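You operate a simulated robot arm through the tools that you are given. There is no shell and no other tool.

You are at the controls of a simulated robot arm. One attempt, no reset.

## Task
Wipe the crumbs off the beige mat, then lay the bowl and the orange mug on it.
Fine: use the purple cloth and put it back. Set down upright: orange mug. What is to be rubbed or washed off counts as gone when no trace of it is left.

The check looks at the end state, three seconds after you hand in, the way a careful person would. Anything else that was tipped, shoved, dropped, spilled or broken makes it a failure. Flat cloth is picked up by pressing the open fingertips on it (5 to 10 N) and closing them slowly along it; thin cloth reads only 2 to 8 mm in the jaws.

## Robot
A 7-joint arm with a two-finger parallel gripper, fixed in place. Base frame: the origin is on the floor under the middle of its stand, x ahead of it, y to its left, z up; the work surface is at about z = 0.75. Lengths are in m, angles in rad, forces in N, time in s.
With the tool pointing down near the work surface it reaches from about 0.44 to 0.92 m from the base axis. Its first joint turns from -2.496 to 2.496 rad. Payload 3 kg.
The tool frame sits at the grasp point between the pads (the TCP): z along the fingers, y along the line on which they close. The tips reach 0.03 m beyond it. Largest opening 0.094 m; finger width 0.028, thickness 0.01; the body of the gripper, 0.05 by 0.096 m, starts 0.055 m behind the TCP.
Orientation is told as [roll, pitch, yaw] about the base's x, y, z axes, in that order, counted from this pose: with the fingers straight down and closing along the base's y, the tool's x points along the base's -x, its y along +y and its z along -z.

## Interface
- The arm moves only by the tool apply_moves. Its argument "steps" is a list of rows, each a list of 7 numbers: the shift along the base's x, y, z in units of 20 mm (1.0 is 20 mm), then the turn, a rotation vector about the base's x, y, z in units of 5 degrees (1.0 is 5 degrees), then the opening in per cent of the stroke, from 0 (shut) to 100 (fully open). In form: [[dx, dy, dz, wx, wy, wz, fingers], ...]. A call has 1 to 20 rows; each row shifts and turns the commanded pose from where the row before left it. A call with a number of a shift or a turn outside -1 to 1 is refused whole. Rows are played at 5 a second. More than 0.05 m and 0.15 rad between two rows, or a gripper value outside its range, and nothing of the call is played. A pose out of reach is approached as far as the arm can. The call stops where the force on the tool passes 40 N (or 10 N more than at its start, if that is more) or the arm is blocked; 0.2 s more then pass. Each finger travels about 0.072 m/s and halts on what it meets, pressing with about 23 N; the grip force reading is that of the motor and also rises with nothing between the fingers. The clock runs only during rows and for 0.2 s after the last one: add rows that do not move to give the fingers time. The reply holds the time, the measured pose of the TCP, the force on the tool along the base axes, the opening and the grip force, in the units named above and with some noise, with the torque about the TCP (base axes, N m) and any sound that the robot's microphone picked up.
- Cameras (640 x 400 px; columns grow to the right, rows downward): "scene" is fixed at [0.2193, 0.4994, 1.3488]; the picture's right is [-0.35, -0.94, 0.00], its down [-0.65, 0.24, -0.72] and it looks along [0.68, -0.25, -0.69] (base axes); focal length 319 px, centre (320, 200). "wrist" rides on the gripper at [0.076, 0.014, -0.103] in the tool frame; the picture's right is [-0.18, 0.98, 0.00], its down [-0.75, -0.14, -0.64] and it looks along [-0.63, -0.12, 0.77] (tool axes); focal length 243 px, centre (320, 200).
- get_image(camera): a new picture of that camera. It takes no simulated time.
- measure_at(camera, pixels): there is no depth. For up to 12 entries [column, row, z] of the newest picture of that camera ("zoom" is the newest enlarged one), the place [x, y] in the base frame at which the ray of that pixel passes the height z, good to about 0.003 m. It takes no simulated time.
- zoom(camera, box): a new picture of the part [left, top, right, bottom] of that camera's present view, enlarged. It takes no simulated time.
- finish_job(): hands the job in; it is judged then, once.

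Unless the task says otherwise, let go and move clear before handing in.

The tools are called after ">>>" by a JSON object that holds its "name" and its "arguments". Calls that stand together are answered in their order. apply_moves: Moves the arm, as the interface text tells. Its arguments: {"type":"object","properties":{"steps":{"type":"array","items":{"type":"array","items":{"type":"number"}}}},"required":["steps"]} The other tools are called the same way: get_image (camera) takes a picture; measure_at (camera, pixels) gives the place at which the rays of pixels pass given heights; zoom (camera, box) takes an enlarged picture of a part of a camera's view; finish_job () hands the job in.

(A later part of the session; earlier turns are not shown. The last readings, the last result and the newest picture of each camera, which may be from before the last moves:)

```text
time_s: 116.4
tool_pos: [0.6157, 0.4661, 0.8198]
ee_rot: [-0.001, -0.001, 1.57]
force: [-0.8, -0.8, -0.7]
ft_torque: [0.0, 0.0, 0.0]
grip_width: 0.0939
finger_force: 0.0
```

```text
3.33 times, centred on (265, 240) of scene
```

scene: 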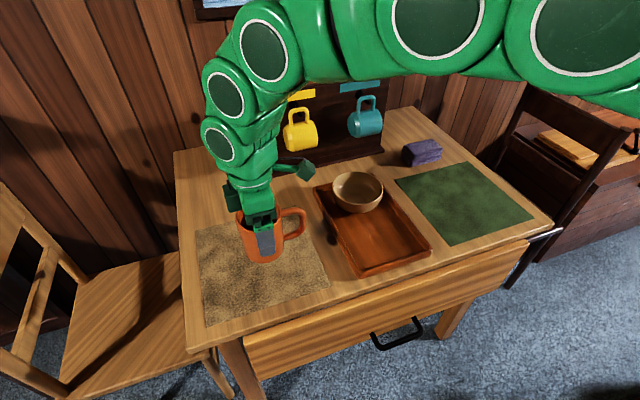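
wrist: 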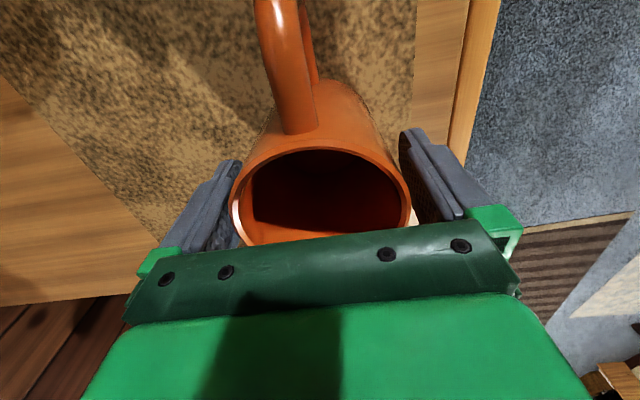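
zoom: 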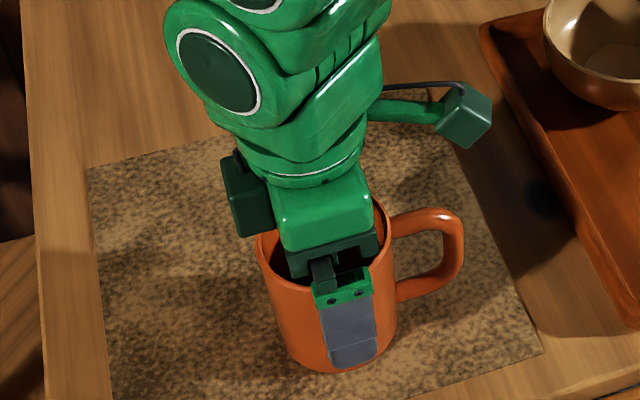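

Released with clearance on both sides. Raise straight up clear of the mug.

>>> {"name": "apply_moves", "arguments": {"steps": [[0, 0, 0.3, 0, 0, 0, 100], [0, 0, 0.5, 0, 0, 0, 100], [0, 0, 0.6, 0, 0, 0, 100], [0, 0, 0.8, 0, 0, 0, 100], [0, 0, 1, 0, 0, 0, 100], [0, 0, 1, 0, 0, 0, 100], [0, 0, 1, 0, 0, 0, 100], [0, 0, 1, 0, 0, 0, 100], [0, 0, 1, 0, 0, 0, 100], [0, 0, 1, 0, 0, 0, 100], [0, 0, 1, 0, 0, 0, 100]]}}

>>> {"name": "get_image", "arguments": {"camera": "scene"}}

>>> {"name": "get_image", "arguments": {"camera": "wrist"}}

```text
time_s: 118.8
tool_pos: [0.617, 0.4655, 1.004]
ee_rot: [0.0, 0.003, 1.572]
force: [-0.3, -0.6, 0.2]
ft_torque: [0.02, -0.02, 0.03]
grip_width: 0.0941
finger_force: 0.1
```

```text
taken
```

scene: 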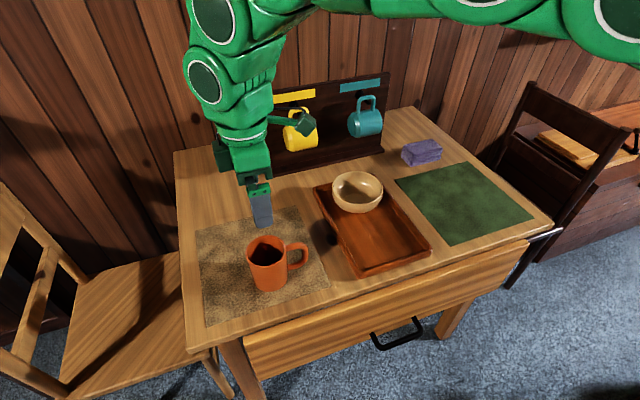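

```text
taken
```

wrist: 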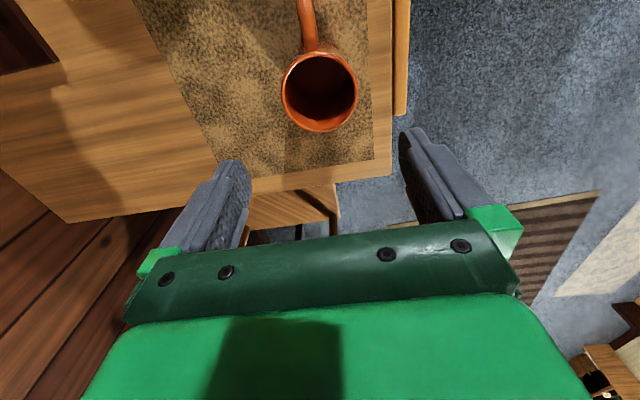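

The mug stands upright on the mat near (0.616, 0.466). For the bowl I'll turn back to yaw 0 while moving to a viewing pose near (0.62, 0.15, 1.0).

>>> {"name": "apply_moves", "arguments": {"steps": [[0, -0.875, 0, 0, 0, -1, 100], [0, -0.875, 0, 0, 0, -1, 100], [0, -0.875, 0, 0, 0, -1, 100], [0, -0.875, 0, 0, 0, -1, 100], [0, -0.875, 0, 0, 0, -1, 100], [0, -0.875, 0, 0, 0, -1, 100], [0, -0.875, 0, 0, 0, -1, 100], [0, -0.875, 0, 0, 0, -1, 100], [0, -0.875, 0, 0, 0, -1, 100], [0, -0.875, 0, 0, 0, -1, 100], [0, -0.875, 0, 0, 0, -1, 100], [0, -0.875, 0, 0, 0, -1, 100], [0, -0.875, 0, 0, 0, -1, 100], [0, -0.875, 0, 0, 0, -1, 100], [0, -0.875, 0, 0, 0, -1, 100], [0, -0.875, 0, 0, 0, -1, 100], [0, -0.875, 0, 0, 0, -1, 100], [0, -0.875, 0, 0, 0, -1, 100], [0, 0, 0, 0, 0, 0, 100]]}}

>>> {"name": "get_image", "arguments": {"camera": "wrist"}}

>>> {"name": "zoom", "arguments": {"camera": "scene", "box": [300, 150, 440, 290]}}

>>> {"name": "zoom", "arguments": {"camera": "scene", "box": [190, 190, 340, 330]}}

```text
time_s: 122.8
tool_pos: [0.6158, 0.1501, 1.005]
ee_rot: [0.0, 0.0, -0.002]
force: [0.8, -0.5, -0.1]
ft_torque: [0.0, -0.03, -0.01]
grip_width: 0.094
finger_force: 0.0
```

```text
taken
```

wrist: 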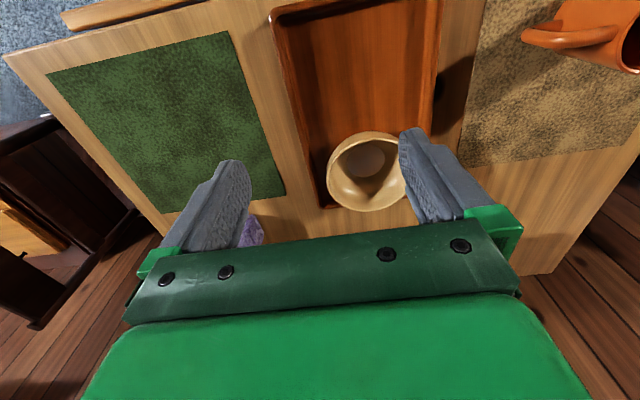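

```text
2.86 times, centred on (370, 220) of scene
```

zoom: 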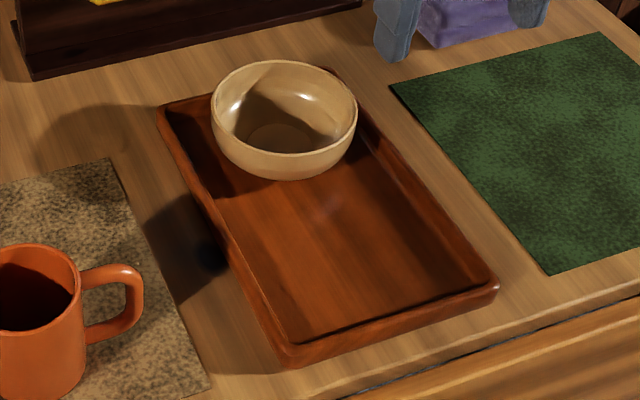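

```text
2.86 times, centred on (265, 260) of scene
```

zoom: 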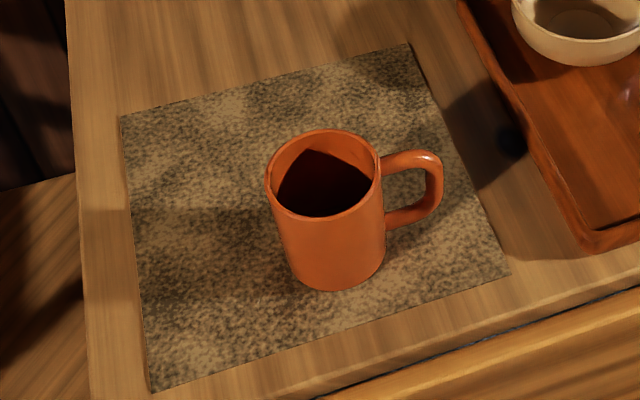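

The mug sits well inside the mat. The bowl rim in the scene spans about (332–383, 171–204). I'll move over its −y rim at height for a closer look.

>>> {"name": "measure_at", "arguments": {"camera": "scene", "pixels": [[331.9, 187.5, 0.815], [383.3, 188.5, 0.815], [357.8, 171, 0.815], [357.4, 204.5, 0.815], [331.9, 187.5, 0.805], [383.3, 188.5, 0.805], [357.8, 171, 0.805], [357.4, 204.5, 0.805]]}}

>>> {"name": "apply_moves", "arguments": {"steps": [[0.85, -0.09, -0.2, 0, 0, 0, 100], [0.85, -0.09, -0.2, 0, 0, 0, 100], [0.85, -0.09, -0.2, 0, 0, 0, 100], [0.85, -0.09, -0.2, 0, 0, 0, 100], [0.85, -0.09, -0.5, 0, 0, 0, 100], [0.85, -0.09, -0.5, 0, 0, 0, 100], [0.85, -0.09, -0.6, 0, 0, 0, 100], [0.85, -0.07, -0.6, 0, 0, 0, 100], [0, 0, -0.6, 0, 0, 0, 100], [0, 0, 0, 0, 0, 0, 100]]}}

>>> {"name": "get_image", "arguments": {"camera": "wrist"}}

>>> {"name": "get_image", "arguments": {"camera": "scene"}}

```text
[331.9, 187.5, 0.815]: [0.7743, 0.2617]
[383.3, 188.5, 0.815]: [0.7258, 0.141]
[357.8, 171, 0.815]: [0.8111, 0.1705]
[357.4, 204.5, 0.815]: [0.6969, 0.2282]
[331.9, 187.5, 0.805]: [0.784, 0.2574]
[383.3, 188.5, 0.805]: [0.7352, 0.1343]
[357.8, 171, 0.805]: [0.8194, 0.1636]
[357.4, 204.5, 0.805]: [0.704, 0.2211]
```

```text
time_s: 125.0
tool_pos: [0.7533, 0.1376, 0.9307]
ee_rot: [0.001, -0.001, -0.001]
force: [-0.2, 0.0, 0.5]
ft_torque: [-0.01, 0.0, 0.0]
grip_width: 0.0941
finger_force: 0.2
```

```text
taken
```

wrist: 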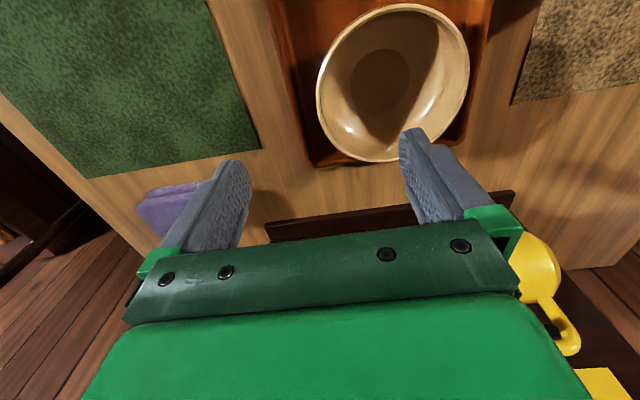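

```text
taken
```

scene: 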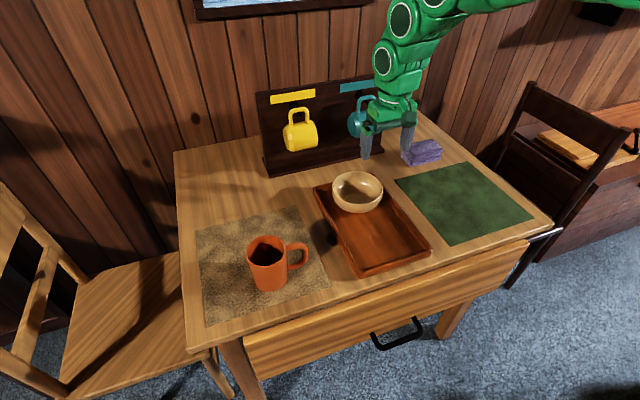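

The bowl rim in this wrist view spans left (316,90), right (470,68), top (400,3), bottom (378,162). I'll triangulate the rim's height and centre.

>>> {"name": "measure_at", "arguments": {"camera": "wrist", "pixels": [[316, 90, 0.805], [470, 68, 0.805], [402, 3, 0.805], [380, 162, 0.805], [316, 90, 0.815], [470, 68, 0.815], [402, 3, 0.815], [380, 162, 0.815]]}}

>>> {"name": "zoom", "arguments": {"camera": "wrist", "box": [260, 0, 500, 180]}}

>>> {"name": "zoom", "arguments": {"camera": "scene", "box": [305, 155, 409, 220]}}

```text
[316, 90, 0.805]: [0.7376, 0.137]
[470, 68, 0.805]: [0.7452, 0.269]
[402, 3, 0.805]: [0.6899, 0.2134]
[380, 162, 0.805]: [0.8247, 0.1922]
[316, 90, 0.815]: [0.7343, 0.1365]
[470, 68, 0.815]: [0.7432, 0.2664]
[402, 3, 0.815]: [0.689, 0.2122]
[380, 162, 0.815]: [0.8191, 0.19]
```

```text
2.22 times, centred on (380, 90) of wrist
```

zoom: 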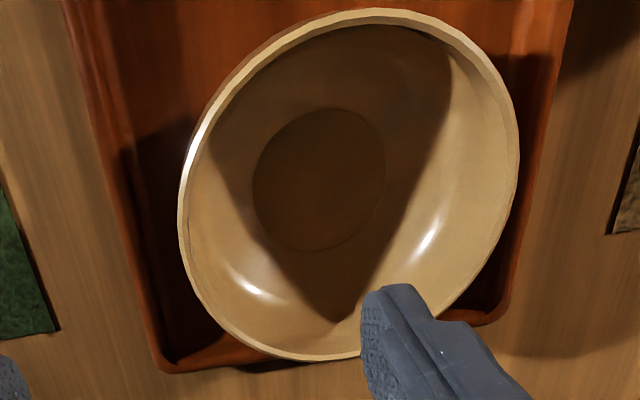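

```text
6.15 times, centred on (357, 188) of scene
```

zoom: 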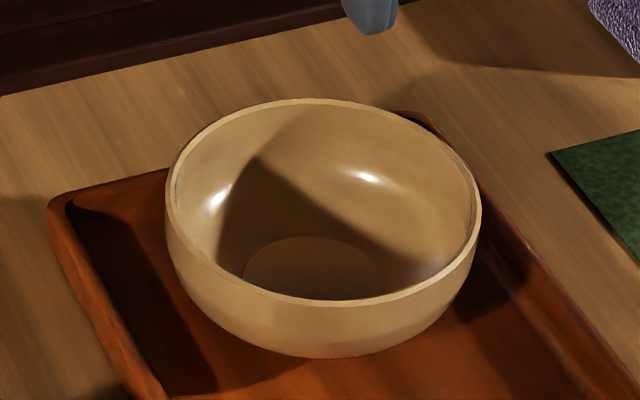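

Both cameras agree: bowl centre ≈(0.753, 0.201), rim z≈0.815, diameter ≈0.130, near-vertical upper wall. I'll set the fingers to ~52% and descend so the −y wall (y≈0.1385) lies between them, pausing at rim level.

>>> {"name": "apply_moves", "arguments": {"steps": [[0, 0.05, 0, 0, 0, 0, 85], [0, 0, 0, 0, 0, 0, 65], [0, 0, 0, 0, 0, 0, 52], [0, 0, -0.6, 0, 0, 0, 52], [0, 0, -0.8, 0, 0, 0, 52], [0, 0, -0.8, 0, 0, 0, 52], [0, 0, -0.8, 0, 0, 0, 52], [0, 0, -0.6, 0, 0, 0, 52], [0, 0, 0, 0, 0, 0, 52]]}}

>>> {"name": "get_image", "arguments": {"camera": "wrist"}}

>>> {"name": "zoom", "arguments": {"camera": "scene", "box": [305, 125, 449, 215]}}

```text
time_s: 127.0
tool_pos: [0.7516, 0.1376, 0.8591]
ee_rot: [0.001, 0.001, 0.0]
force: [0.6, 1.3, 0.5]
ft_torque: [-0.01, -0.01, -0.02]
grip_width: 0.049
finger_force: 0.0
```

```text
taken
```

wrist: 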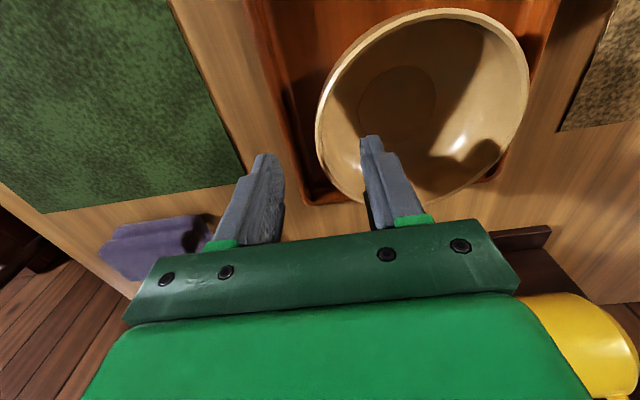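

```text
4.44 times, centred on (377, 170) of scene
```

zoom: 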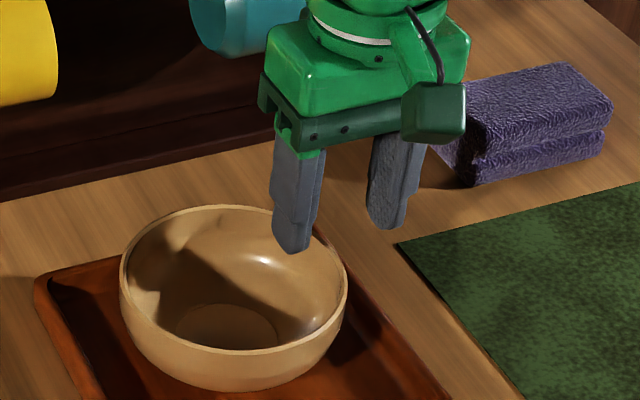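

The −y rim lies between the fingers (inner finger over the bowl's inside). Descend slowly to TCP ≈0.822.

>>> {"name": "apply_moves", "arguments": {"steps": [[0, 0, -0.4, 0, 0, 0, 52], [0, 0, -0.4, 0, 0, 0, 52], [0, 0, -0.4, 0, 0, 0, 52], [0, 0, -0.4, 0, 0, 0, 52], [0, 0, -0.2, 0, 0, 0, 52], [0, 0, 0, 0, 0, 0, 52]]}}

>>> {"name": "get_image", "arguments": {"camera": "wrist"}}

>>> {"name": "zoom", "arguments": {"camera": "scene", "box": [305, 125, 449, 215]}}

```text
time_s: 128.4
tool_pos: [0.7518, 0.1367, 0.8234]
ee_rot: [0.0, 0.002, -0.001]
force: [-0.2, 0.2, -0.7]
ft_torque: [-0.02, 0.0, -0.02]
grip_width: 0.049
finger_force: 0.1
```

```text
taken
```

wrist: 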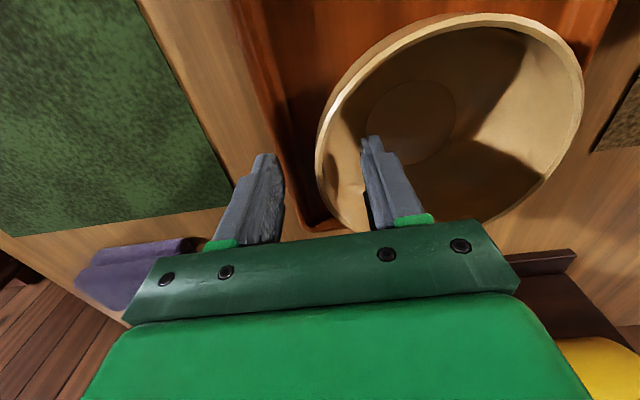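

```text
4.44 times, centred on (377, 170) of scene
```

zoom: 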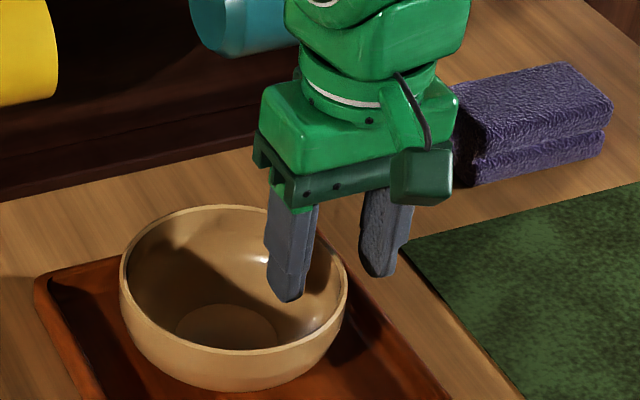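

No contact, fingers straddle the wall. Close slowly onto it.

>>> {"name": "apply_moves", "arguments": {"steps": [[0, 0, 0, 0, 0, 0, 46], [0, 0, 0, 0, 0, 0, 40], [0, 0, 0, 0, 0, 0, 34], [0, 0, 0, 0, 0, 0, 28], [0, 0, 0, 0, 0, 0, 23], [0, 0, 0, 0, 0, 0, 18], [0, 0, 0, 0, 0, 0, 14], [0, 0, 0, 0, 0, 0, 10], [0, 0, 0, 0, 0, 0, 7], [0, 0, 0, 0, 0, 0, 4], [0, 0, 0, 0, 0, 0, 0], [0, 0, 0, 0, 0, 0, 0], [0, 0, 0, 0, 0, 0, 0]]}}

>>> {"name": "get_image", "arguments": {"camera": "wrist"}}

>>> {"name": "zoom", "arguments": {"camera": "scene", "box": [305, 125, 449, 215]}}

```text
time_s: 131.2
tool_pos: [0.7516, 0.1369, 0.8232]
ee_rot: [0.0, 0.0, -0.002]
force: [4.7, -2.4, 13.0]
ft_torque: [0.63, 0.04, -0.28]
grip_width: 0.0198
finger_force: 22.9
```

```text
taken
```

wrist: 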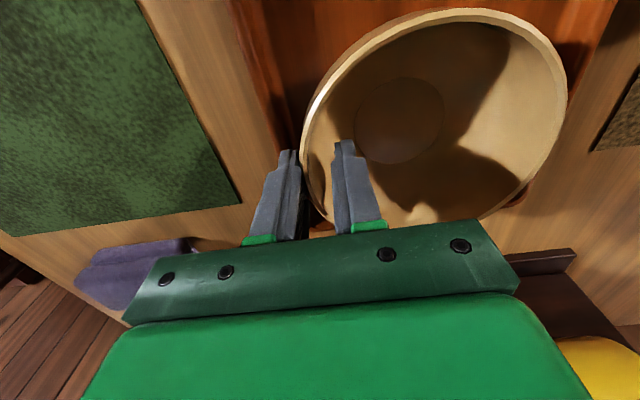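

```text
4.44 times, centred on (377, 170) of scene
```

zoom: 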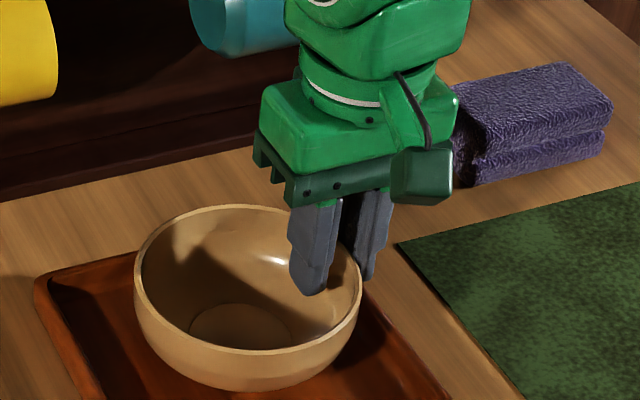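

Grip reads 0.0198 m with 13 N upward and 0.63 N·m torque — the inner tip is pressing on the curving lower wall while the bowl slid ~8 mm; not a good hold. I'll open gently, rise above the rim, and re-approach shallower with a tilt matching the wall.

>>> {"name": "apply_moves", "arguments": {"steps": [[0, 0, 0, 0, 0, 0, 24], [0, 0, 0, 0, 0, 0, 30], [0, 0, 0, 0, 0, 0, 38], [0, 0, 0, 0, 0, 0, 46], [0, 0, 0, 0, 0, 0, 46], [0, 0, 0.5, 0, 0, 0, 46], [0, 0, 0.8, 0, 0, 0, 46], [0, 0, 0.8, 0, 0, 0, 46], [0, 0, 0.8, 0, 0, 0, 46], [0, 0, 0.8, 0, 0, 0, 46], [0, 0, 0.3, 0, 0, 0, 46], [0, 0, 0, 0, 0, 0, 46]]}}

>>> {"name": "get_image", "arguments": {"camera": "wrist"}}

>>> {"name": "zoom", "arguments": {"camera": "scene", "box": [305, 145, 417, 215]}}

```text
time_s: 133.8
tool_pos: [0.7514, 0.1385, 0.9026]
ee_rot: [-0.002, 0.001, -0.001]
force: [0.8, -0.1, -0.5]
ft_torque: [-0.01, 0.01, 0.0]
grip_width: 0.0431
finger_force: 0.1
```

```text
taken
```

wrist: 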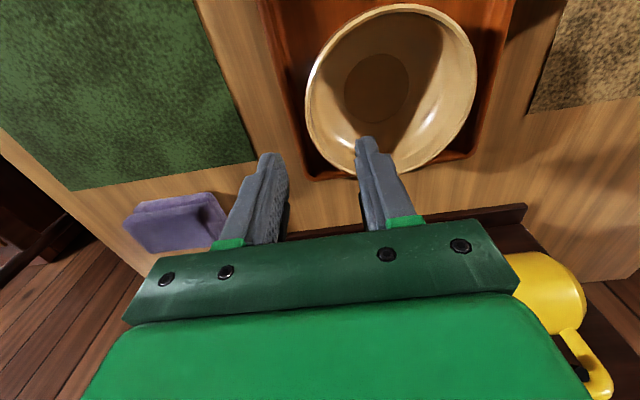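

```text
5.71 times, centred on (361, 180) of scene
```

zoom: 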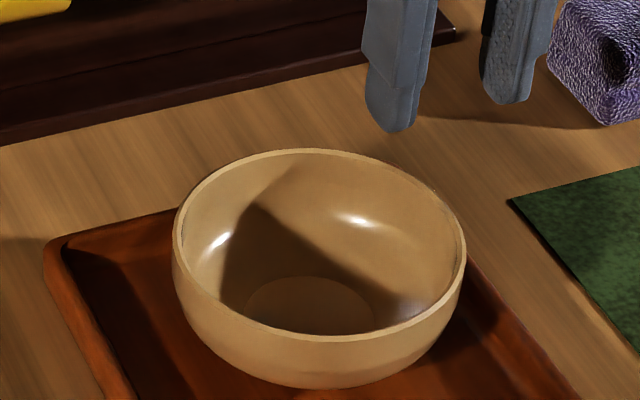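

The bowl settled flat, a few mm toward −y. I'll re-measure its rim with both cameras to place a shallower grip.

>>> {"name": "measure_at", "arguments": {"camera": "scene", "pixels": [[335.3, 186.1, 0.815], [386.6, 187.9, 0.815], [358.4, 171.1, 0.815], [360.7, 205, 0.815], [335.3, 186.1, 0.82], [386.6, 187.9, 0.82]]}}

>>> {"name": "measure_at", "arguments": {"camera": "wrist", "pixels": [[305, 95, 0.815], [476, 72, 0.815], [396, 4, 0.815], [340, 165, 0.815], [420, 165, 0.815], [305, 95, 0.82], [476, 72, 0.82], [396, 4, 0.82]]}}

>>> {"name": "zoom", "arguments": {"camera": "wrist", "box": [260, 0, 500, 190]}}

```text
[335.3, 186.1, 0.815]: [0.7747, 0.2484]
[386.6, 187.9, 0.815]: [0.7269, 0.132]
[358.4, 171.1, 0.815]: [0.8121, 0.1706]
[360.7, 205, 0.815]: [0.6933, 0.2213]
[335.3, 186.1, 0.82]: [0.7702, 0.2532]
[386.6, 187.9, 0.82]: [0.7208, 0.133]
```

```text
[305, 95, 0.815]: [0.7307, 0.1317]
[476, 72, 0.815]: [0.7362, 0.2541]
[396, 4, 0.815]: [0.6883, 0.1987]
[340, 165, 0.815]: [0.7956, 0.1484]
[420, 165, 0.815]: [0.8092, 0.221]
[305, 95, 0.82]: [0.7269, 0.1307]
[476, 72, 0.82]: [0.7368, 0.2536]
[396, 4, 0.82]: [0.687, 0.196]
```

```text
2.11 times, centred on (380, 95) of wrist
```

zoom: 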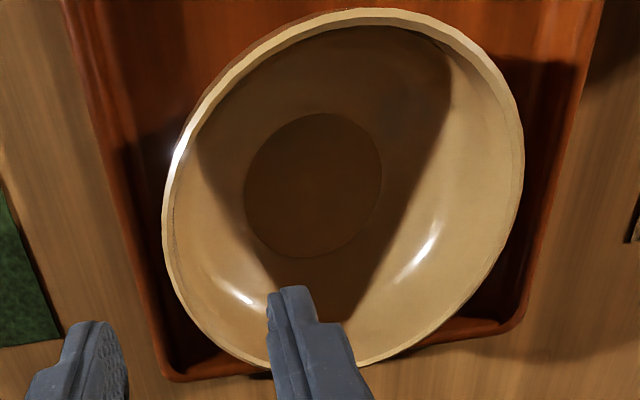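

Bowl centre is now ≈(0.751, 0.1925), outer radius ≈0.064, rim z≈0.815. I'll tilt the tool 15° about x (tips leaning inward, matching the inner wall) and come down to a shallow grip (tips ~14 mm below rim), pausing first above it.

>>> {"name": "apply_moves", "arguments": {"steps": [[0, -0.23, 0, 1, 0, 0, 40], [0, -0.23, 0, 1, 0, 0, 40], [0, -0.23, 0, 1, 0, 0, 40], [0, 0, -0.5, 0, 0, 0, 40], [0, 0, -0.7, 0, 0, 0, 40], [0, 0, -0.6, 0, 0, 0, 40], [0, 0, 0, 0, 0, 0, 40]]}}

>>> {"name": "get_image", "arguments": {"camera": "wrist"}}

>>> {"name": "zoom", "arguments": {"camera": "scene", "box": [305, 125, 449, 215]}}

```text
time_s: 135.4
tool_pos: [0.7519, 0.1235, 0.8667]
ee_rot: [0.261, 0.0, -0.001]
force: [0.0, 0.2, -0.2]
ft_torque: [0.03, 0.0, 0.02]
grip_width: 0.0377
finger_force: 0.1
```

```text
taken
```

wrist: 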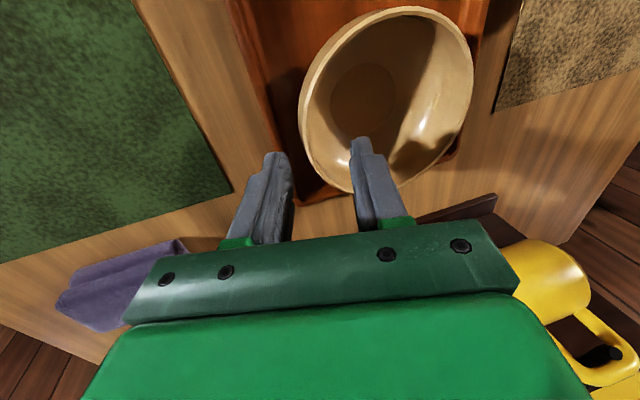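

```text
4.44 times, centred on (377, 170) of scene
```

zoom: 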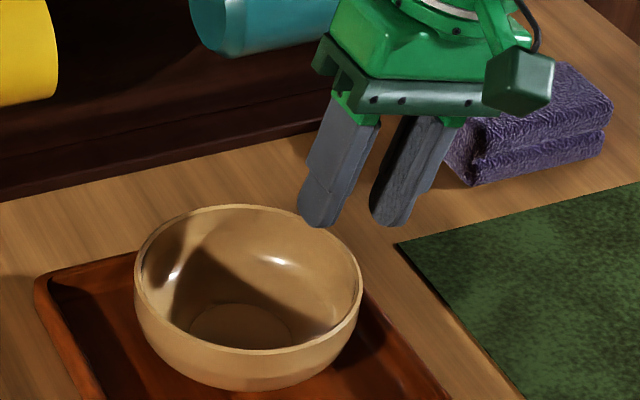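

The tilt is correct and the near rim is heading between the tips. Descend the last ~37 mm slowly.

>>> {"name": "apply_moves", "arguments": {"steps": [[0, 0, -0.4, 0, 0, 0, 40], [0, 0, -0.4, 0, 0, 0, 40], [0, 0, -0.4, 0, 0, 0, 40], [0, 0, -0.3, 0, 0, 0, 40], [0, 0, -0.3, 0, 0, 0, 40], [0, 0, 0, 0, 0, 0, 40]]}}

>>> {"name": "get_image", "arguments": {"camera": "wrist"}}

>>> {"name": "zoom", "arguments": {"camera": "scene", "box": [305, 125, 449, 215]}}

```text
time_s: 136.8
tool_pos: [0.7518, 0.124, 0.8324]
ee_rot: [0.262, -0.001, -0.002]
force: [-0.9, -0.4, -0.1]
ft_torque: [-0.01, -0.02, 0.03]
grip_width: 0.0375
finger_force: 0.1
```

```text
taken
```

wrist: 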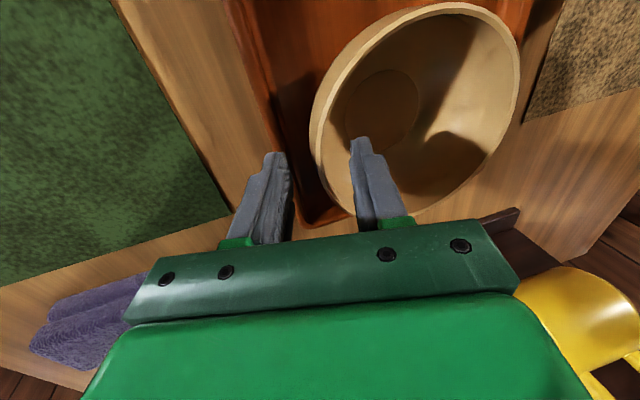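

```text
4.44 times, centred on (377, 170) of scene
```

zoom: 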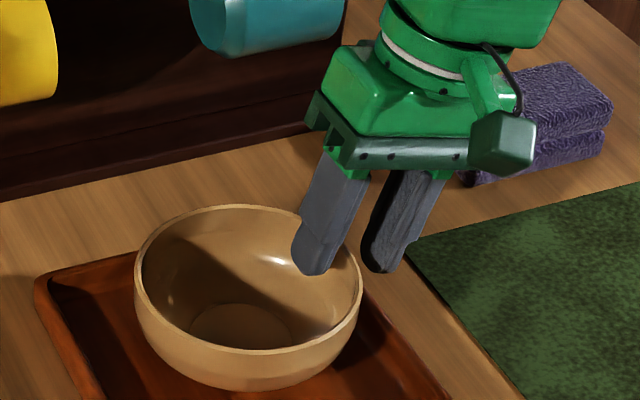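

The wall sits between the fingers, and tips are ≈12 mm below the rim. Closing slowly.

>>> {"name": "apply_moves", "arguments": {"steps": [[0, 0, 0, 0, 0, 0, 35], [0, 0, 0, 0, 0, 0, 30], [0, 0, 0, 0, 0, 0, 25], [0, 0, 0, 0, 0, 0, 21], [0, 0, 0, 0, 0, 0, 17], [0, 0, 0, 0, 0, 0, 13], [0, 0, 0, 0, 0, 0, 10], [0, 0, 0, 0, 0, 0, 7], [0, 0, 0, 0, 0, 0, 4], [0, 0, 0, 0, 0, 0, 0], [0, 0, 0, 0, 0, 0, 0], [0, 0, 0, 0, 0, 0, 0]]}}

>>> {"name": "get_image", "arguments": {"camera": "wrist"}}

>>> {"name": "zoom", "arguments": {"camera": "scene", "box": [305, 125, 449, 215]}}

```text
time_s: 139.4
tool_pos: [0.7513, 0.1244, 0.8313]
ee_rot: [0.26, 0.001, -0.002]
force: [0.8, 1.0, 3.0]
ft_torque: [0.06, 0.05, -0.01]
grip_width: 0.0117
finger_force: 23.0
```

```text
taken
```

wrist: 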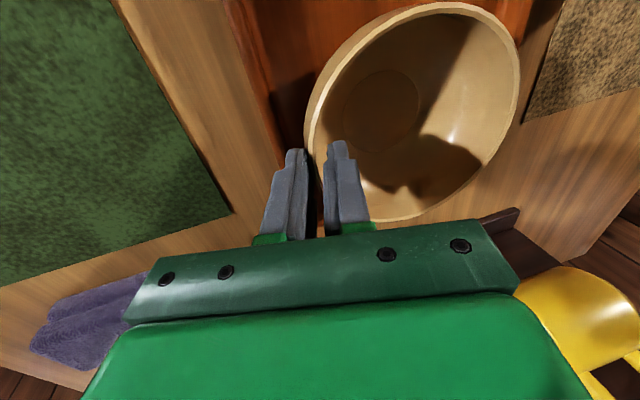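

```text
4.44 times, centred on (377, 170) of scene
```

zoom: 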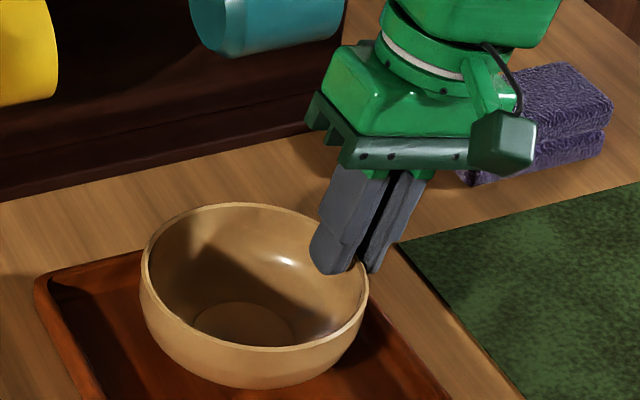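

Good grip: 0.0117 m, 23 N, only 3 N residual force and negligible torque. Lift very slowly and check for sag.

>>> {"name": "apply_moves", "arguments": {"steps": [[0, 0, 0.1, 0, 0, 0, 0], [0, 0, 0.2, 0, 0, 0, 0], [0, 0, 0.2, 0, 0, 0, 0], [0, 0, 0.3, 0, 0, 0, 0], [0, 0, 0.3, 0, 0, 0, 0], [0, 0, 0, 0, 0, 0, 0]]}}

>>> {"name": "get_image", "arguments": {"camera": "wrist"}}

>>> {"name": "zoom", "arguments": {"camera": "scene", "box": [305, 125, 449, 215]}}

```text
time_s: 140.8
tool_pos: [0.752, 0.123, 0.8537]
ee_rot: [0.263, -0.001, -0.001]
force: [0.1, 0.0, -1.7]
ft_torque: [-0.09, -0.01, -0.01]
grip_width: 0.0113
finger_force: 22.9
```

```text
taken
```

wrist: 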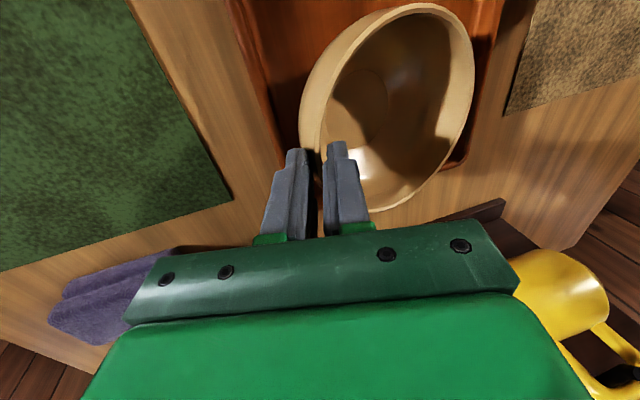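

```text
4.44 times, centred on (377, 170) of scene
```

zoom: 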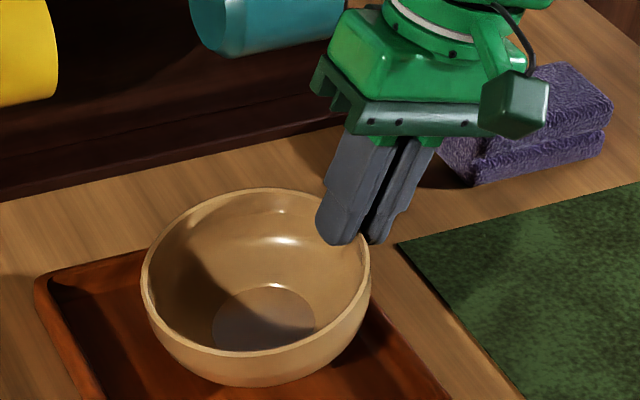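

The bowl is off at the near side but tilted (far side lower); reading 1.7 N, torque −0.09. I'll lift a bit more slowly to see whether the tilt is stable.

>>> {"name": "apply_moves", "arguments": {"steps": [[0, 0, 0.2, 0, 0, 0, 0], [0, 0, 0.3, 0, 0, 0, 0], [0, 0, 0.3, 0, 0, 0, 0], [0, 0, 0.3, 0, 0, 0, 0], [0, 0, 0.3, 0, 0, 0, 0], [0, 0, 0, 0, 0, 0, 0]]}}

>>> {"name": "get_image", "arguments": {"camera": "wrist"}}

>>> {"name": "zoom", "arguments": {"camera": "scene", "box": [305, 115, 449, 215]}}

```text
time_s: 142.2
tool_pos: [0.7532, 0.1238, 0.8811]
ee_rot: [0.262, 0.002, -0.004]
force: [-0.7, -0.3, -3.2]
ft_torque: [-0.15, -0.01, -0.01]
grip_width: 0.0114
finger_force: 23.2
```

```text
taken
```

wrist: 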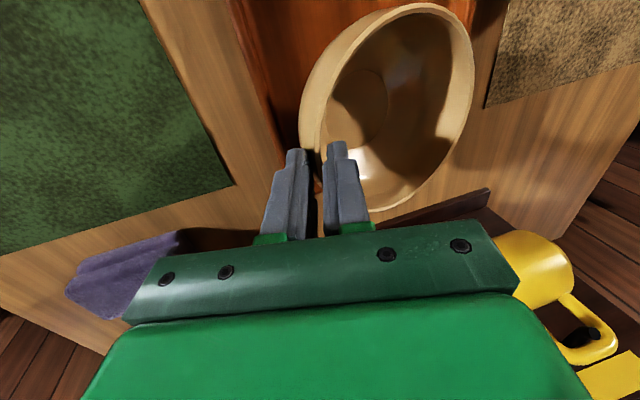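

```text
4.00 times, centred on (377, 165) of scene
```

zoom: 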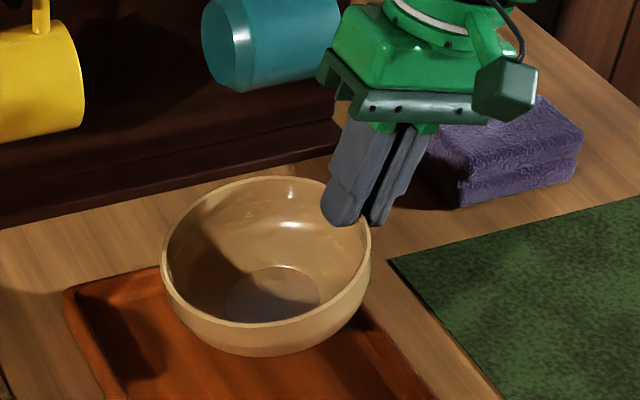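

Now 3.2 N fully carried, and the bowl's pose in the wrist view is unchanged from the last picture, so it is stable but tilted. I'll measure the far rim to estimate the tilt angle.

>>> {"name": "measure_at", "arguments": {"camera": "wrist", "pixels": [[474, 70, 0.82], [474, 70, 0.83], [474, 70, 0.84], [474, 70, 0.85], [420, 3, 0.84], [395, 210, 0.84], [300, 110, 0.865]]}}

>>> {"name": "measure_at", "arguments": {"camera": "scene", "pixels": [[337.8, 181.3, 0.81], [337.8, 181.3, 0.82], [337.8, 181.3, 0.83], [337.8, 181.3, 0.84], [337.8, 181.3, 0.85], [389.8, 178, 0.86], [389.8, 178, 0.87]]}}

```text
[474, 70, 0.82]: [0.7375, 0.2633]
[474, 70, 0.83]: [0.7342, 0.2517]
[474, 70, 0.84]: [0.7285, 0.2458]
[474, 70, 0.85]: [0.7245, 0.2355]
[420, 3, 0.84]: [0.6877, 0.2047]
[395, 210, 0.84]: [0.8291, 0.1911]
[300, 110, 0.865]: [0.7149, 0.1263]
```

```text
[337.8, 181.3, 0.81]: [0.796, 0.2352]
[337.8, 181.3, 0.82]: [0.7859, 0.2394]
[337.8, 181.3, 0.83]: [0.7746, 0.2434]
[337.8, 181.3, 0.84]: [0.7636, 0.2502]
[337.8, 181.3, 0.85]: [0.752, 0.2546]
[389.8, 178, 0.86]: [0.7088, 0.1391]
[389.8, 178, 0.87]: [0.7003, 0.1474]
```

Far rim is at about (y 0.248, z 0.833) vs the gripped rim z≈0.864, so it's tilted ≈15°. I'll raise a bit and rotate the tool another +15° about x slowly to level it.

>>> {"name": "apply_moves", "arguments": {"steps": [[0, 0, 0.2, 0.3, 0, 0, 0], [0, 0, 0.3, 0.5, 0, 0, 0], [0, 0, 0.3, 0.5, 0, 0, 0], [0, 0, 0.3, 0.5, 0, 0, 0], [0, 0, 0.3, 0.5, 0, 0, 0], [0, 0, 0.2, 0.4, 0, 0, 0], [0, 0, 0.1, 0.3, 0, 0, 0], [0, 0, 0, 0, 0, 0, 0]]}}

>>> {"name": "get_image", "arguments": {"camera": "wrist"}}

>>> {"name": "zoom", "arguments": {"camera": "scene", "box": [305, 95, 449, 205]}}

```text
time_s: 144.0
tool_pos: [0.7518, 0.1226, 0.9156]
ee_rot: [0.522, 0.001, 0.0]
force: [0.5, 0.3, -3.5]
ft_torque: [-0.16, -0.01, -0.01]
grip_width: 0.0113
finger_force: 22.6
```

```text
taken
```

wrist: 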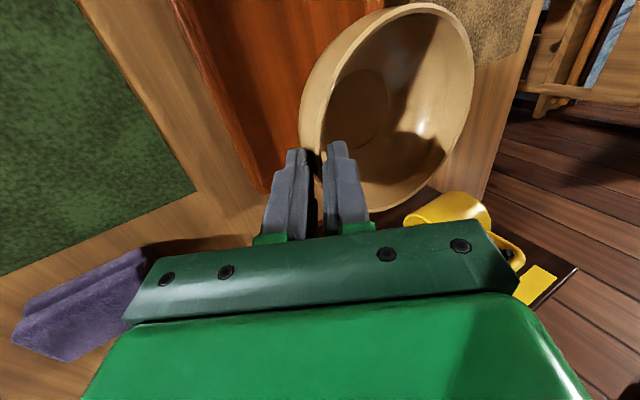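

```text
3.64 times, centred on (377, 150) of scene
```

zoom: 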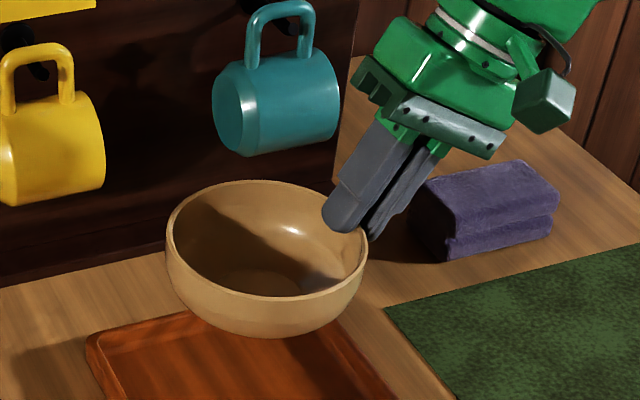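

The bowl now looks level and steady (3.5 N, torque −0.16). I'll raise slightly and carry it along +y toward the mat slowly.

>>> {"name": "apply_moves", "arguments": {"steps": [[-0.1, 0, 0.3, 0, 0, 0, 0], [-0.2, 0.1, 0.4, 0, 0, 0, 0], [-0.2, 0.2, 0.4, 0, 0, 0, 0], [-0.2, 0.4, 0.3, 0, 0, 0, 0], [0, 0.6, 0.1, 0, 0, 0, 0], [0, 0.7, 0, 0, 0, 0, 0], [0, 0.8, 0, 0, 0, 0, 0], [0, 0.8, 0, 0, 0, 0, 0], [0, 0.8, 0, 0, 0, 0, 0], [0, 0.8, 0, 0, 0, 0, 0], [0, 0.8, 0, 0, 0, 0, 0], [0, 0.8, 0, 0, 0, 0, 0], [0, 0.8, 0, 0, 0, 0, 0], [0, 0.8, 0, 0, 0, 0, 0], [0, 0.8, 0, 0, 0, 0, 0], [0, 0.6, 0, 0, 0, 0, 0], [0, 0.4, 0, 0, 0, 0, 0], [0, 0.2, 0, 0, 0, 0, 0], [0, 0, 0, 0, 0, 0, 0]]}}

>>> {"name": "get_image", "arguments": {"camera": "wrist"}}

>>> {"name": "get_image", "arguments": {"camera": "scene"}}

```text
time_s: 148.0
tool_pos: [0.7378, 0.3318, 0.9466]
ee_rot: [0.524, 0.0, 0.0]
force: [0.0, -0.3, -2.0]
ft_torque: [-0.18, 0.0, -0.03]
grip_width: 0.0112
finger_force: 23.4
```

```text
taken
```

wrist: 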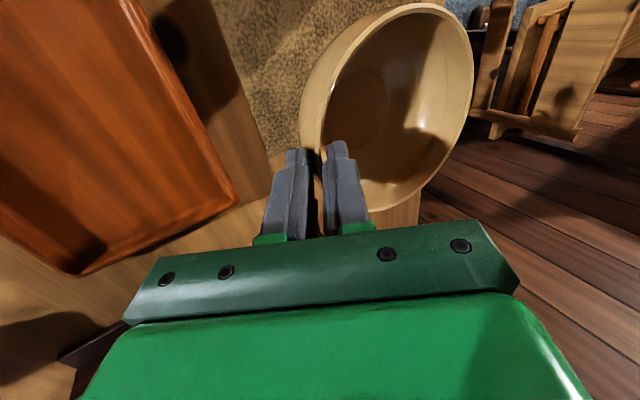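

```text
taken
```

scene: 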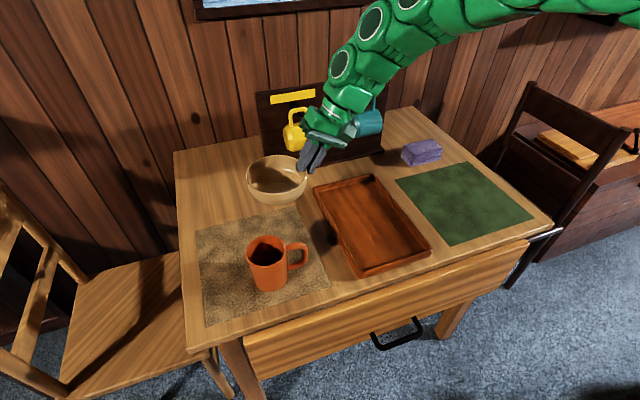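

Bowl carried level, pose in the grip unchanged. Continue +0.12 m in y.

>>> {"name": "apply_moves", "arguments": {"steps": [[0, 0.2, 0, 0, 0, 0, 0], [0, 0.4, 0, 0, 0, 0, 0], [0, 0.6, 0, 0, 0, 0, 0], [0, 0.7, 0, 0, 0, 0, 0], [0, 0.7, 0, 0, 0, 0, 0], [0, 0.7, 0, 0, 0, 0, 0], [0, 0.7, 0, 0, 0, 0, 0], [0, 0.7, 0, 0, 0, 0, 0], [0, 0.6, 0, 0, 0, 0, 0], [0, 0.4, -0.2, 0, 0, 0, 0], [0, 0.2, -0.4, 0, 0, 0, 0], [0, 0, -0.5, 0, 0, 0, 0], [0, 0, -0.5, 0, 0, 0, 0], [0, 0, -0.4, 0, 0, 0, 0], [0, 0, 0, 0, 0, 0, 0]]}}

>>> {"name": "get_image", "arguments": {"camera": "wrist"}}

>>> {"name": "zoom", "arguments": {"camera": "scene", "box": [170, 120, 370, 320]}}

```text
time_s: 151.2
tool_pos: [0.7372, 0.4493, 0.9045]
ee_rot: [0.524, -0.002, -0.003]
force: [0.2, 0.1, -2.6]
ft_torque: [-0.2, 0.02, -0.01]
grip_width: 0.011
finger_force: 22.6
```

```text
taken
```

wrist: 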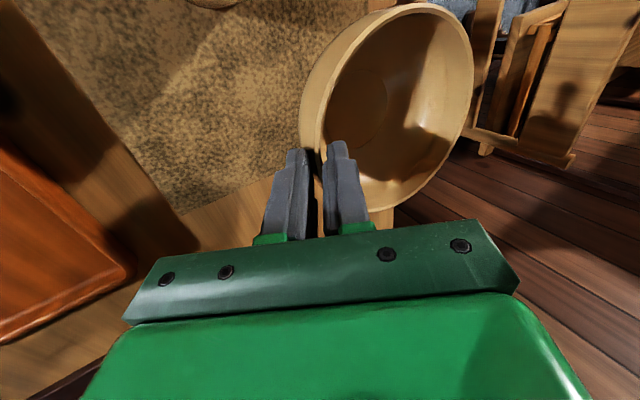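

```text
2.00 times, centred on (270, 220) of scene
```

zoom: 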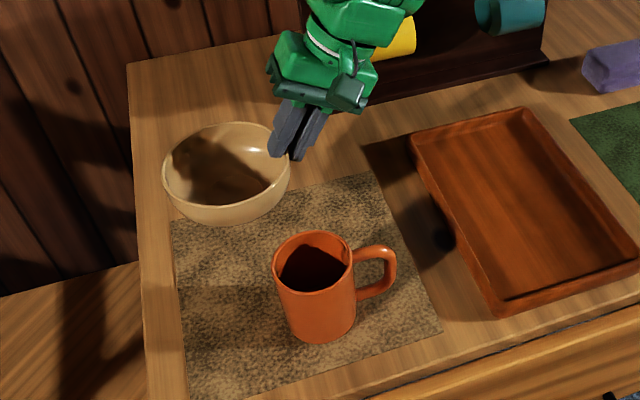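

Measure the bowl's rim centre at its current height (~0.889) to refine the set-down location.

>>> {"name": "measure_at", "arguments": {"camera": "scene", "pixels": [[223.5, 202.5, 0.889], [191.5, 210, 0.889], [255.5, 202.5, 0.889], [222.5, 180.5, 0.889], [222, 224, 0.889]]}}

>>> {"name": "measure_at", "arguments": {"camera": "wrist", "pixels": [[474, 70, 0.88], [474, 70, 0.89], [474, 70, 0.9], [420, 3, 0.889], [400, 210, 0.889], [300, 110, 0.889]]}}

```text
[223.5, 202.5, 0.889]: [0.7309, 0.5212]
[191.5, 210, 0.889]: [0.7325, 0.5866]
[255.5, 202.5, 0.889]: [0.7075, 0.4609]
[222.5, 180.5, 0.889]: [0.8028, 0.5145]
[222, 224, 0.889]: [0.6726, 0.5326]
```

```text
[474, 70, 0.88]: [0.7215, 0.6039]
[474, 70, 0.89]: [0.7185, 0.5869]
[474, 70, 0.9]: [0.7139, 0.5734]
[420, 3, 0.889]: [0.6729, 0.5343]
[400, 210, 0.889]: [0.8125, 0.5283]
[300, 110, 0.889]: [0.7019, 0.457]
```

Bowl centre ≈(0.738, 0.523): fully over the mat with ~30 mm clearance from the mug. Lower slowly toward contact.

>>> {"name": "apply_moves", "arguments": {"steps": [[0, 0, -0.2, 0, 0, 0, 0], [0, 0, -0.4, 0, 0, 0, 0], [0, 0, -0.5, 0, 0, 0, 0], [0, 0, -0.5, 0, 0, 0, 0], [0, 0, -0.5, 0, 0, 0, 0], [0, 0, -0.5, 0, 0, 0, 0], [0, 0, -0.4, 0, 0, 0, 0], [0, 0, -0.3, 0, 0, 0, 0], [0, 0, 0, 0, 0, 0, 0]]}}

>>> {"name": "get_image", "arguments": {"camera": "wrist"}}

>>> {"name": "zoom", "arguments": {"camera": "scene", "box": [180, 150, 330, 290]}}

```text
time_s: 153.2
tool_pos: [0.7372, 0.4493, 0.8402]
ee_rot: [0.524, 0.0, -0.002]
force: [-1.0, -0.5, -2.8]
ft_torque: [-0.21, 0.01, -0.01]
grip_width: 0.0114
finger_force: 23.8
```

```text
taken
```

wrist: 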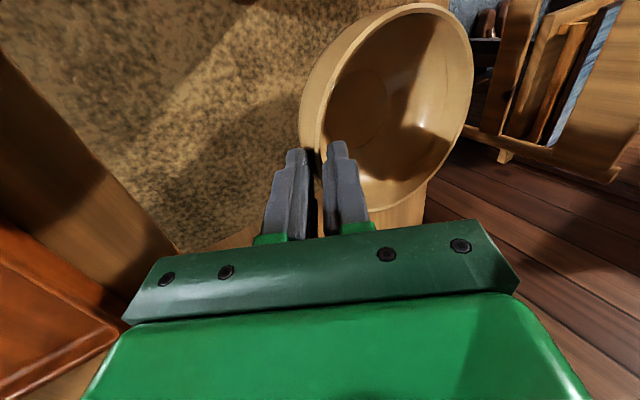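

```text
2.86 times, centred on (255, 220) of scene
```

zoom: 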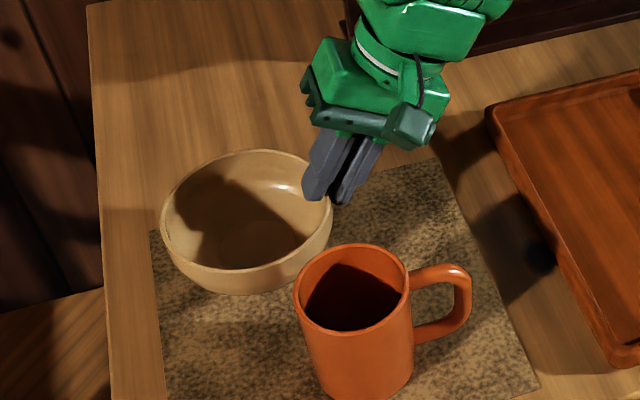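

Approaching the mat. Now fine steps until contact.

>>> {"name": "apply_moves", "arguments": {"steps": [[0, 0, -0.15, 0, 0, 0, 0], [0, 0, -0.15, 0, 0, 0, 0], [0, 0, 0, 0, 0, 0, 0]]}}

>>> {"name": "apply_moves", "arguments": {"steps": [[0, 0, -0.1, 0, 0, 0, 0], [0, 0, -0.1, 0, 0, 0, 0], [0, 0, 0, 0, 0, 0, 0]]}}

>>> {"name": "apply_moves", "arguments": {"steps": [[0, 0, -0.1, 0, 0, 0, 0], [0, 0, 0, 0, 0, 0, 0]]}}

```text
time_s: 154.0
tool_pos: [0.7374, 0.4507, 0.8334]
ee_rot: [0.524, 0.0, -0.002]
force: [0.5, 0.5, -2.0]
ft_torque: [-0.17, 0.02, -0.01]
grip_width: 0.0113
finger_force: 22.7
```

```text
time_s: 154.8
tool_pos: [0.7372, 0.4507, 0.8296]
ee_rot: [0.523, -0.001, -0.002]
force: [-0.3, -0.4, -1.9]
ft_torque: [-0.2, 0.03, 0.03]
grip_width: 0.011
finger_force: 22.6
```

```text
time_s: 155.4
tool_pos: [0.7383, 0.4496, 0.8267]
ee_rot: [0.524, 0.001, 0.002]
force: [-0.5, 0.6, -2.4]
ft_torque: [-0.2, -0.01, -0.04]
grip_width: 0.0109
finger_force: 23.0
```

>>> {"name": "apply_moves", "arguments": {"steps": [[0, 0, -0.1, 0, 0, 0, 0], [0, 0, 0, 0, 0, 0, 0]]}}

>>> {"name": "apply_moves", "arguments": {"steps": [[0, 0, -0.1, 0, 0, 0, 0], [0, 0, 0, 0, 0, 0, 0]]}}

>>> {"name": "zoom", "arguments": {"camera": "scene", "box": [190, 170, 290, 240]}}

```text
time_s: 156.0
tool_pos: [0.7387, 0.4499, 0.8239]
ee_rot: [0.523, 0.0, 0.001]
force: [-0.2, -0.1, -2.9]
ft_torque: [-0.19, -0.01, 0.0]
grip_width: 0.0109
finger_force: 23.2
```

```text
time_s: 156.6
tool_pos: [0.7371, 0.4502, 0.8228]
ee_rot: [0.524, 0.0, -0.003]
force: [-1.2, -0.5, 0.0]
ft_torque: [-0.09, 0.11, 0.04]
grip_width: 0.0108
finger_force: 22.9
```

```text
5.71 times, centred on (240, 205) of scene
```

zoom: 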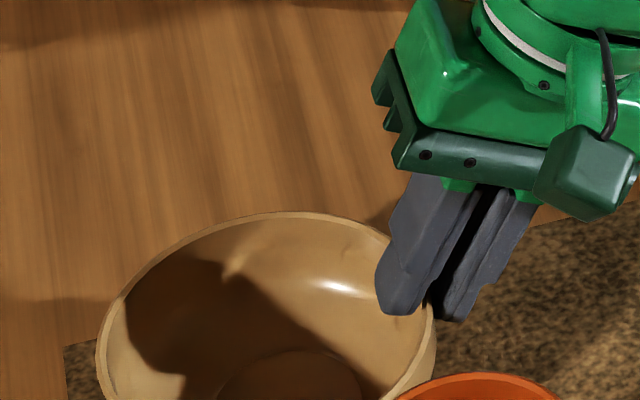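

Force z has gone to 0 and torque halved: the bowl's base is touching the mat. One more small step, then release.

>>> {"name": "apply_moves", "arguments": {"steps": [[0, 0, -0.04, 0, 0, 0, 0], [0, 0, 0, 0, 0, 0, 0]]}}

>>> {"name": "apply_moves", "arguments": {"steps": [[0, 0, -0.03, 0, 0, 0, 0], [0, 0, 0, 0, 0, 0, 0]]}}

```text
time_s: 157.2
tool_pos: [0.7386, 0.4498, 0.8214]
ee_rot: [0.524, 0.001, -0.003]
force: [-1.0, -5.8, 11.4]
ft_torque: [0.04, 0.21, 0.11]
grip_width: 0.011
finger_force: 23.0
```

```text
time_s: 157.8
tool_pos: [0.7385, 0.45, 0.8211]
ee_rot: [0.523, 0.0, 0.0]
force: [0.1, -8.0, 17.1]
ft_torque: [0.08, 0.09, 0.03]
grip_width: 0.011
finger_force: 23.4
```

17 N, seated on the mat. Relieve and open slowly.

>>> {"name": "apply_moves", "arguments": {"steps": [[0, 0, 0.03, 0, 0, 0, 0], [0, 0, 0, 0, 0, 0, 13], [0, 0, 0, 0, 0, 0, 16], [0, 0, 0, 0, 0, 0, 20], [0, 0, 0, 0, 0, 0, 25], [0, 0, 0, 0, 0, 0, 30], [0, 0, 0, 0, 0, 0, 36], [0, 0, 0, 0, 0, 0, 36]]}}

>>> {"name": "get_image", "arguments": {"camera": "wrist"}}

>>> {"name": "zoom", "arguments": {"camera": "scene", "box": [180, 150, 330, 290]}}

```text
time_s: 159.6
tool_pos: [0.7381, 0.4493, 0.8209]
ee_rot: [0.522, -0.001, -0.002]
force: [0.3, 0.1, 0.0]
ft_torque: [0.01, 0.0, 0.0]
grip_width: 0.0336
finger_force: 0.0
```

```text
taken
```

wrist: 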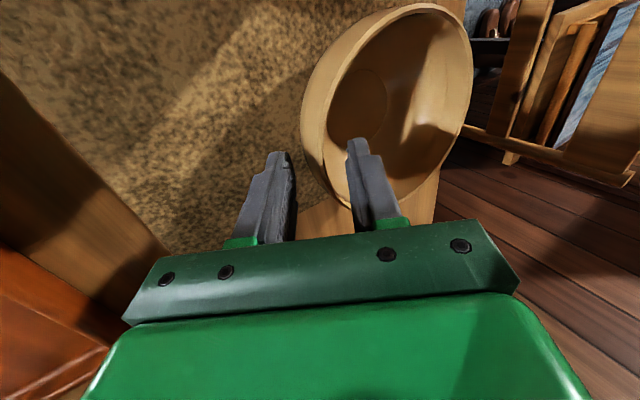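

```text
2.86 times, centred on (255, 220) of scene
```

zoom: 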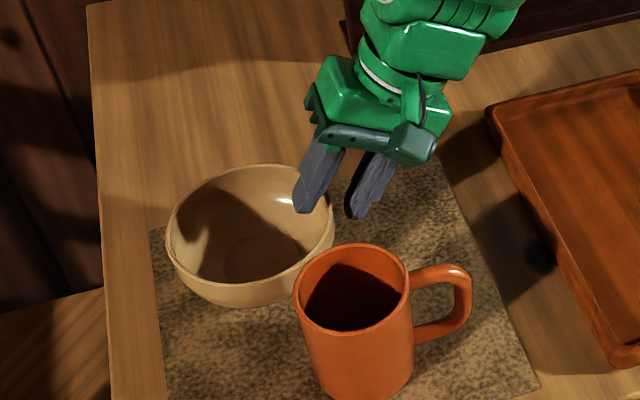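

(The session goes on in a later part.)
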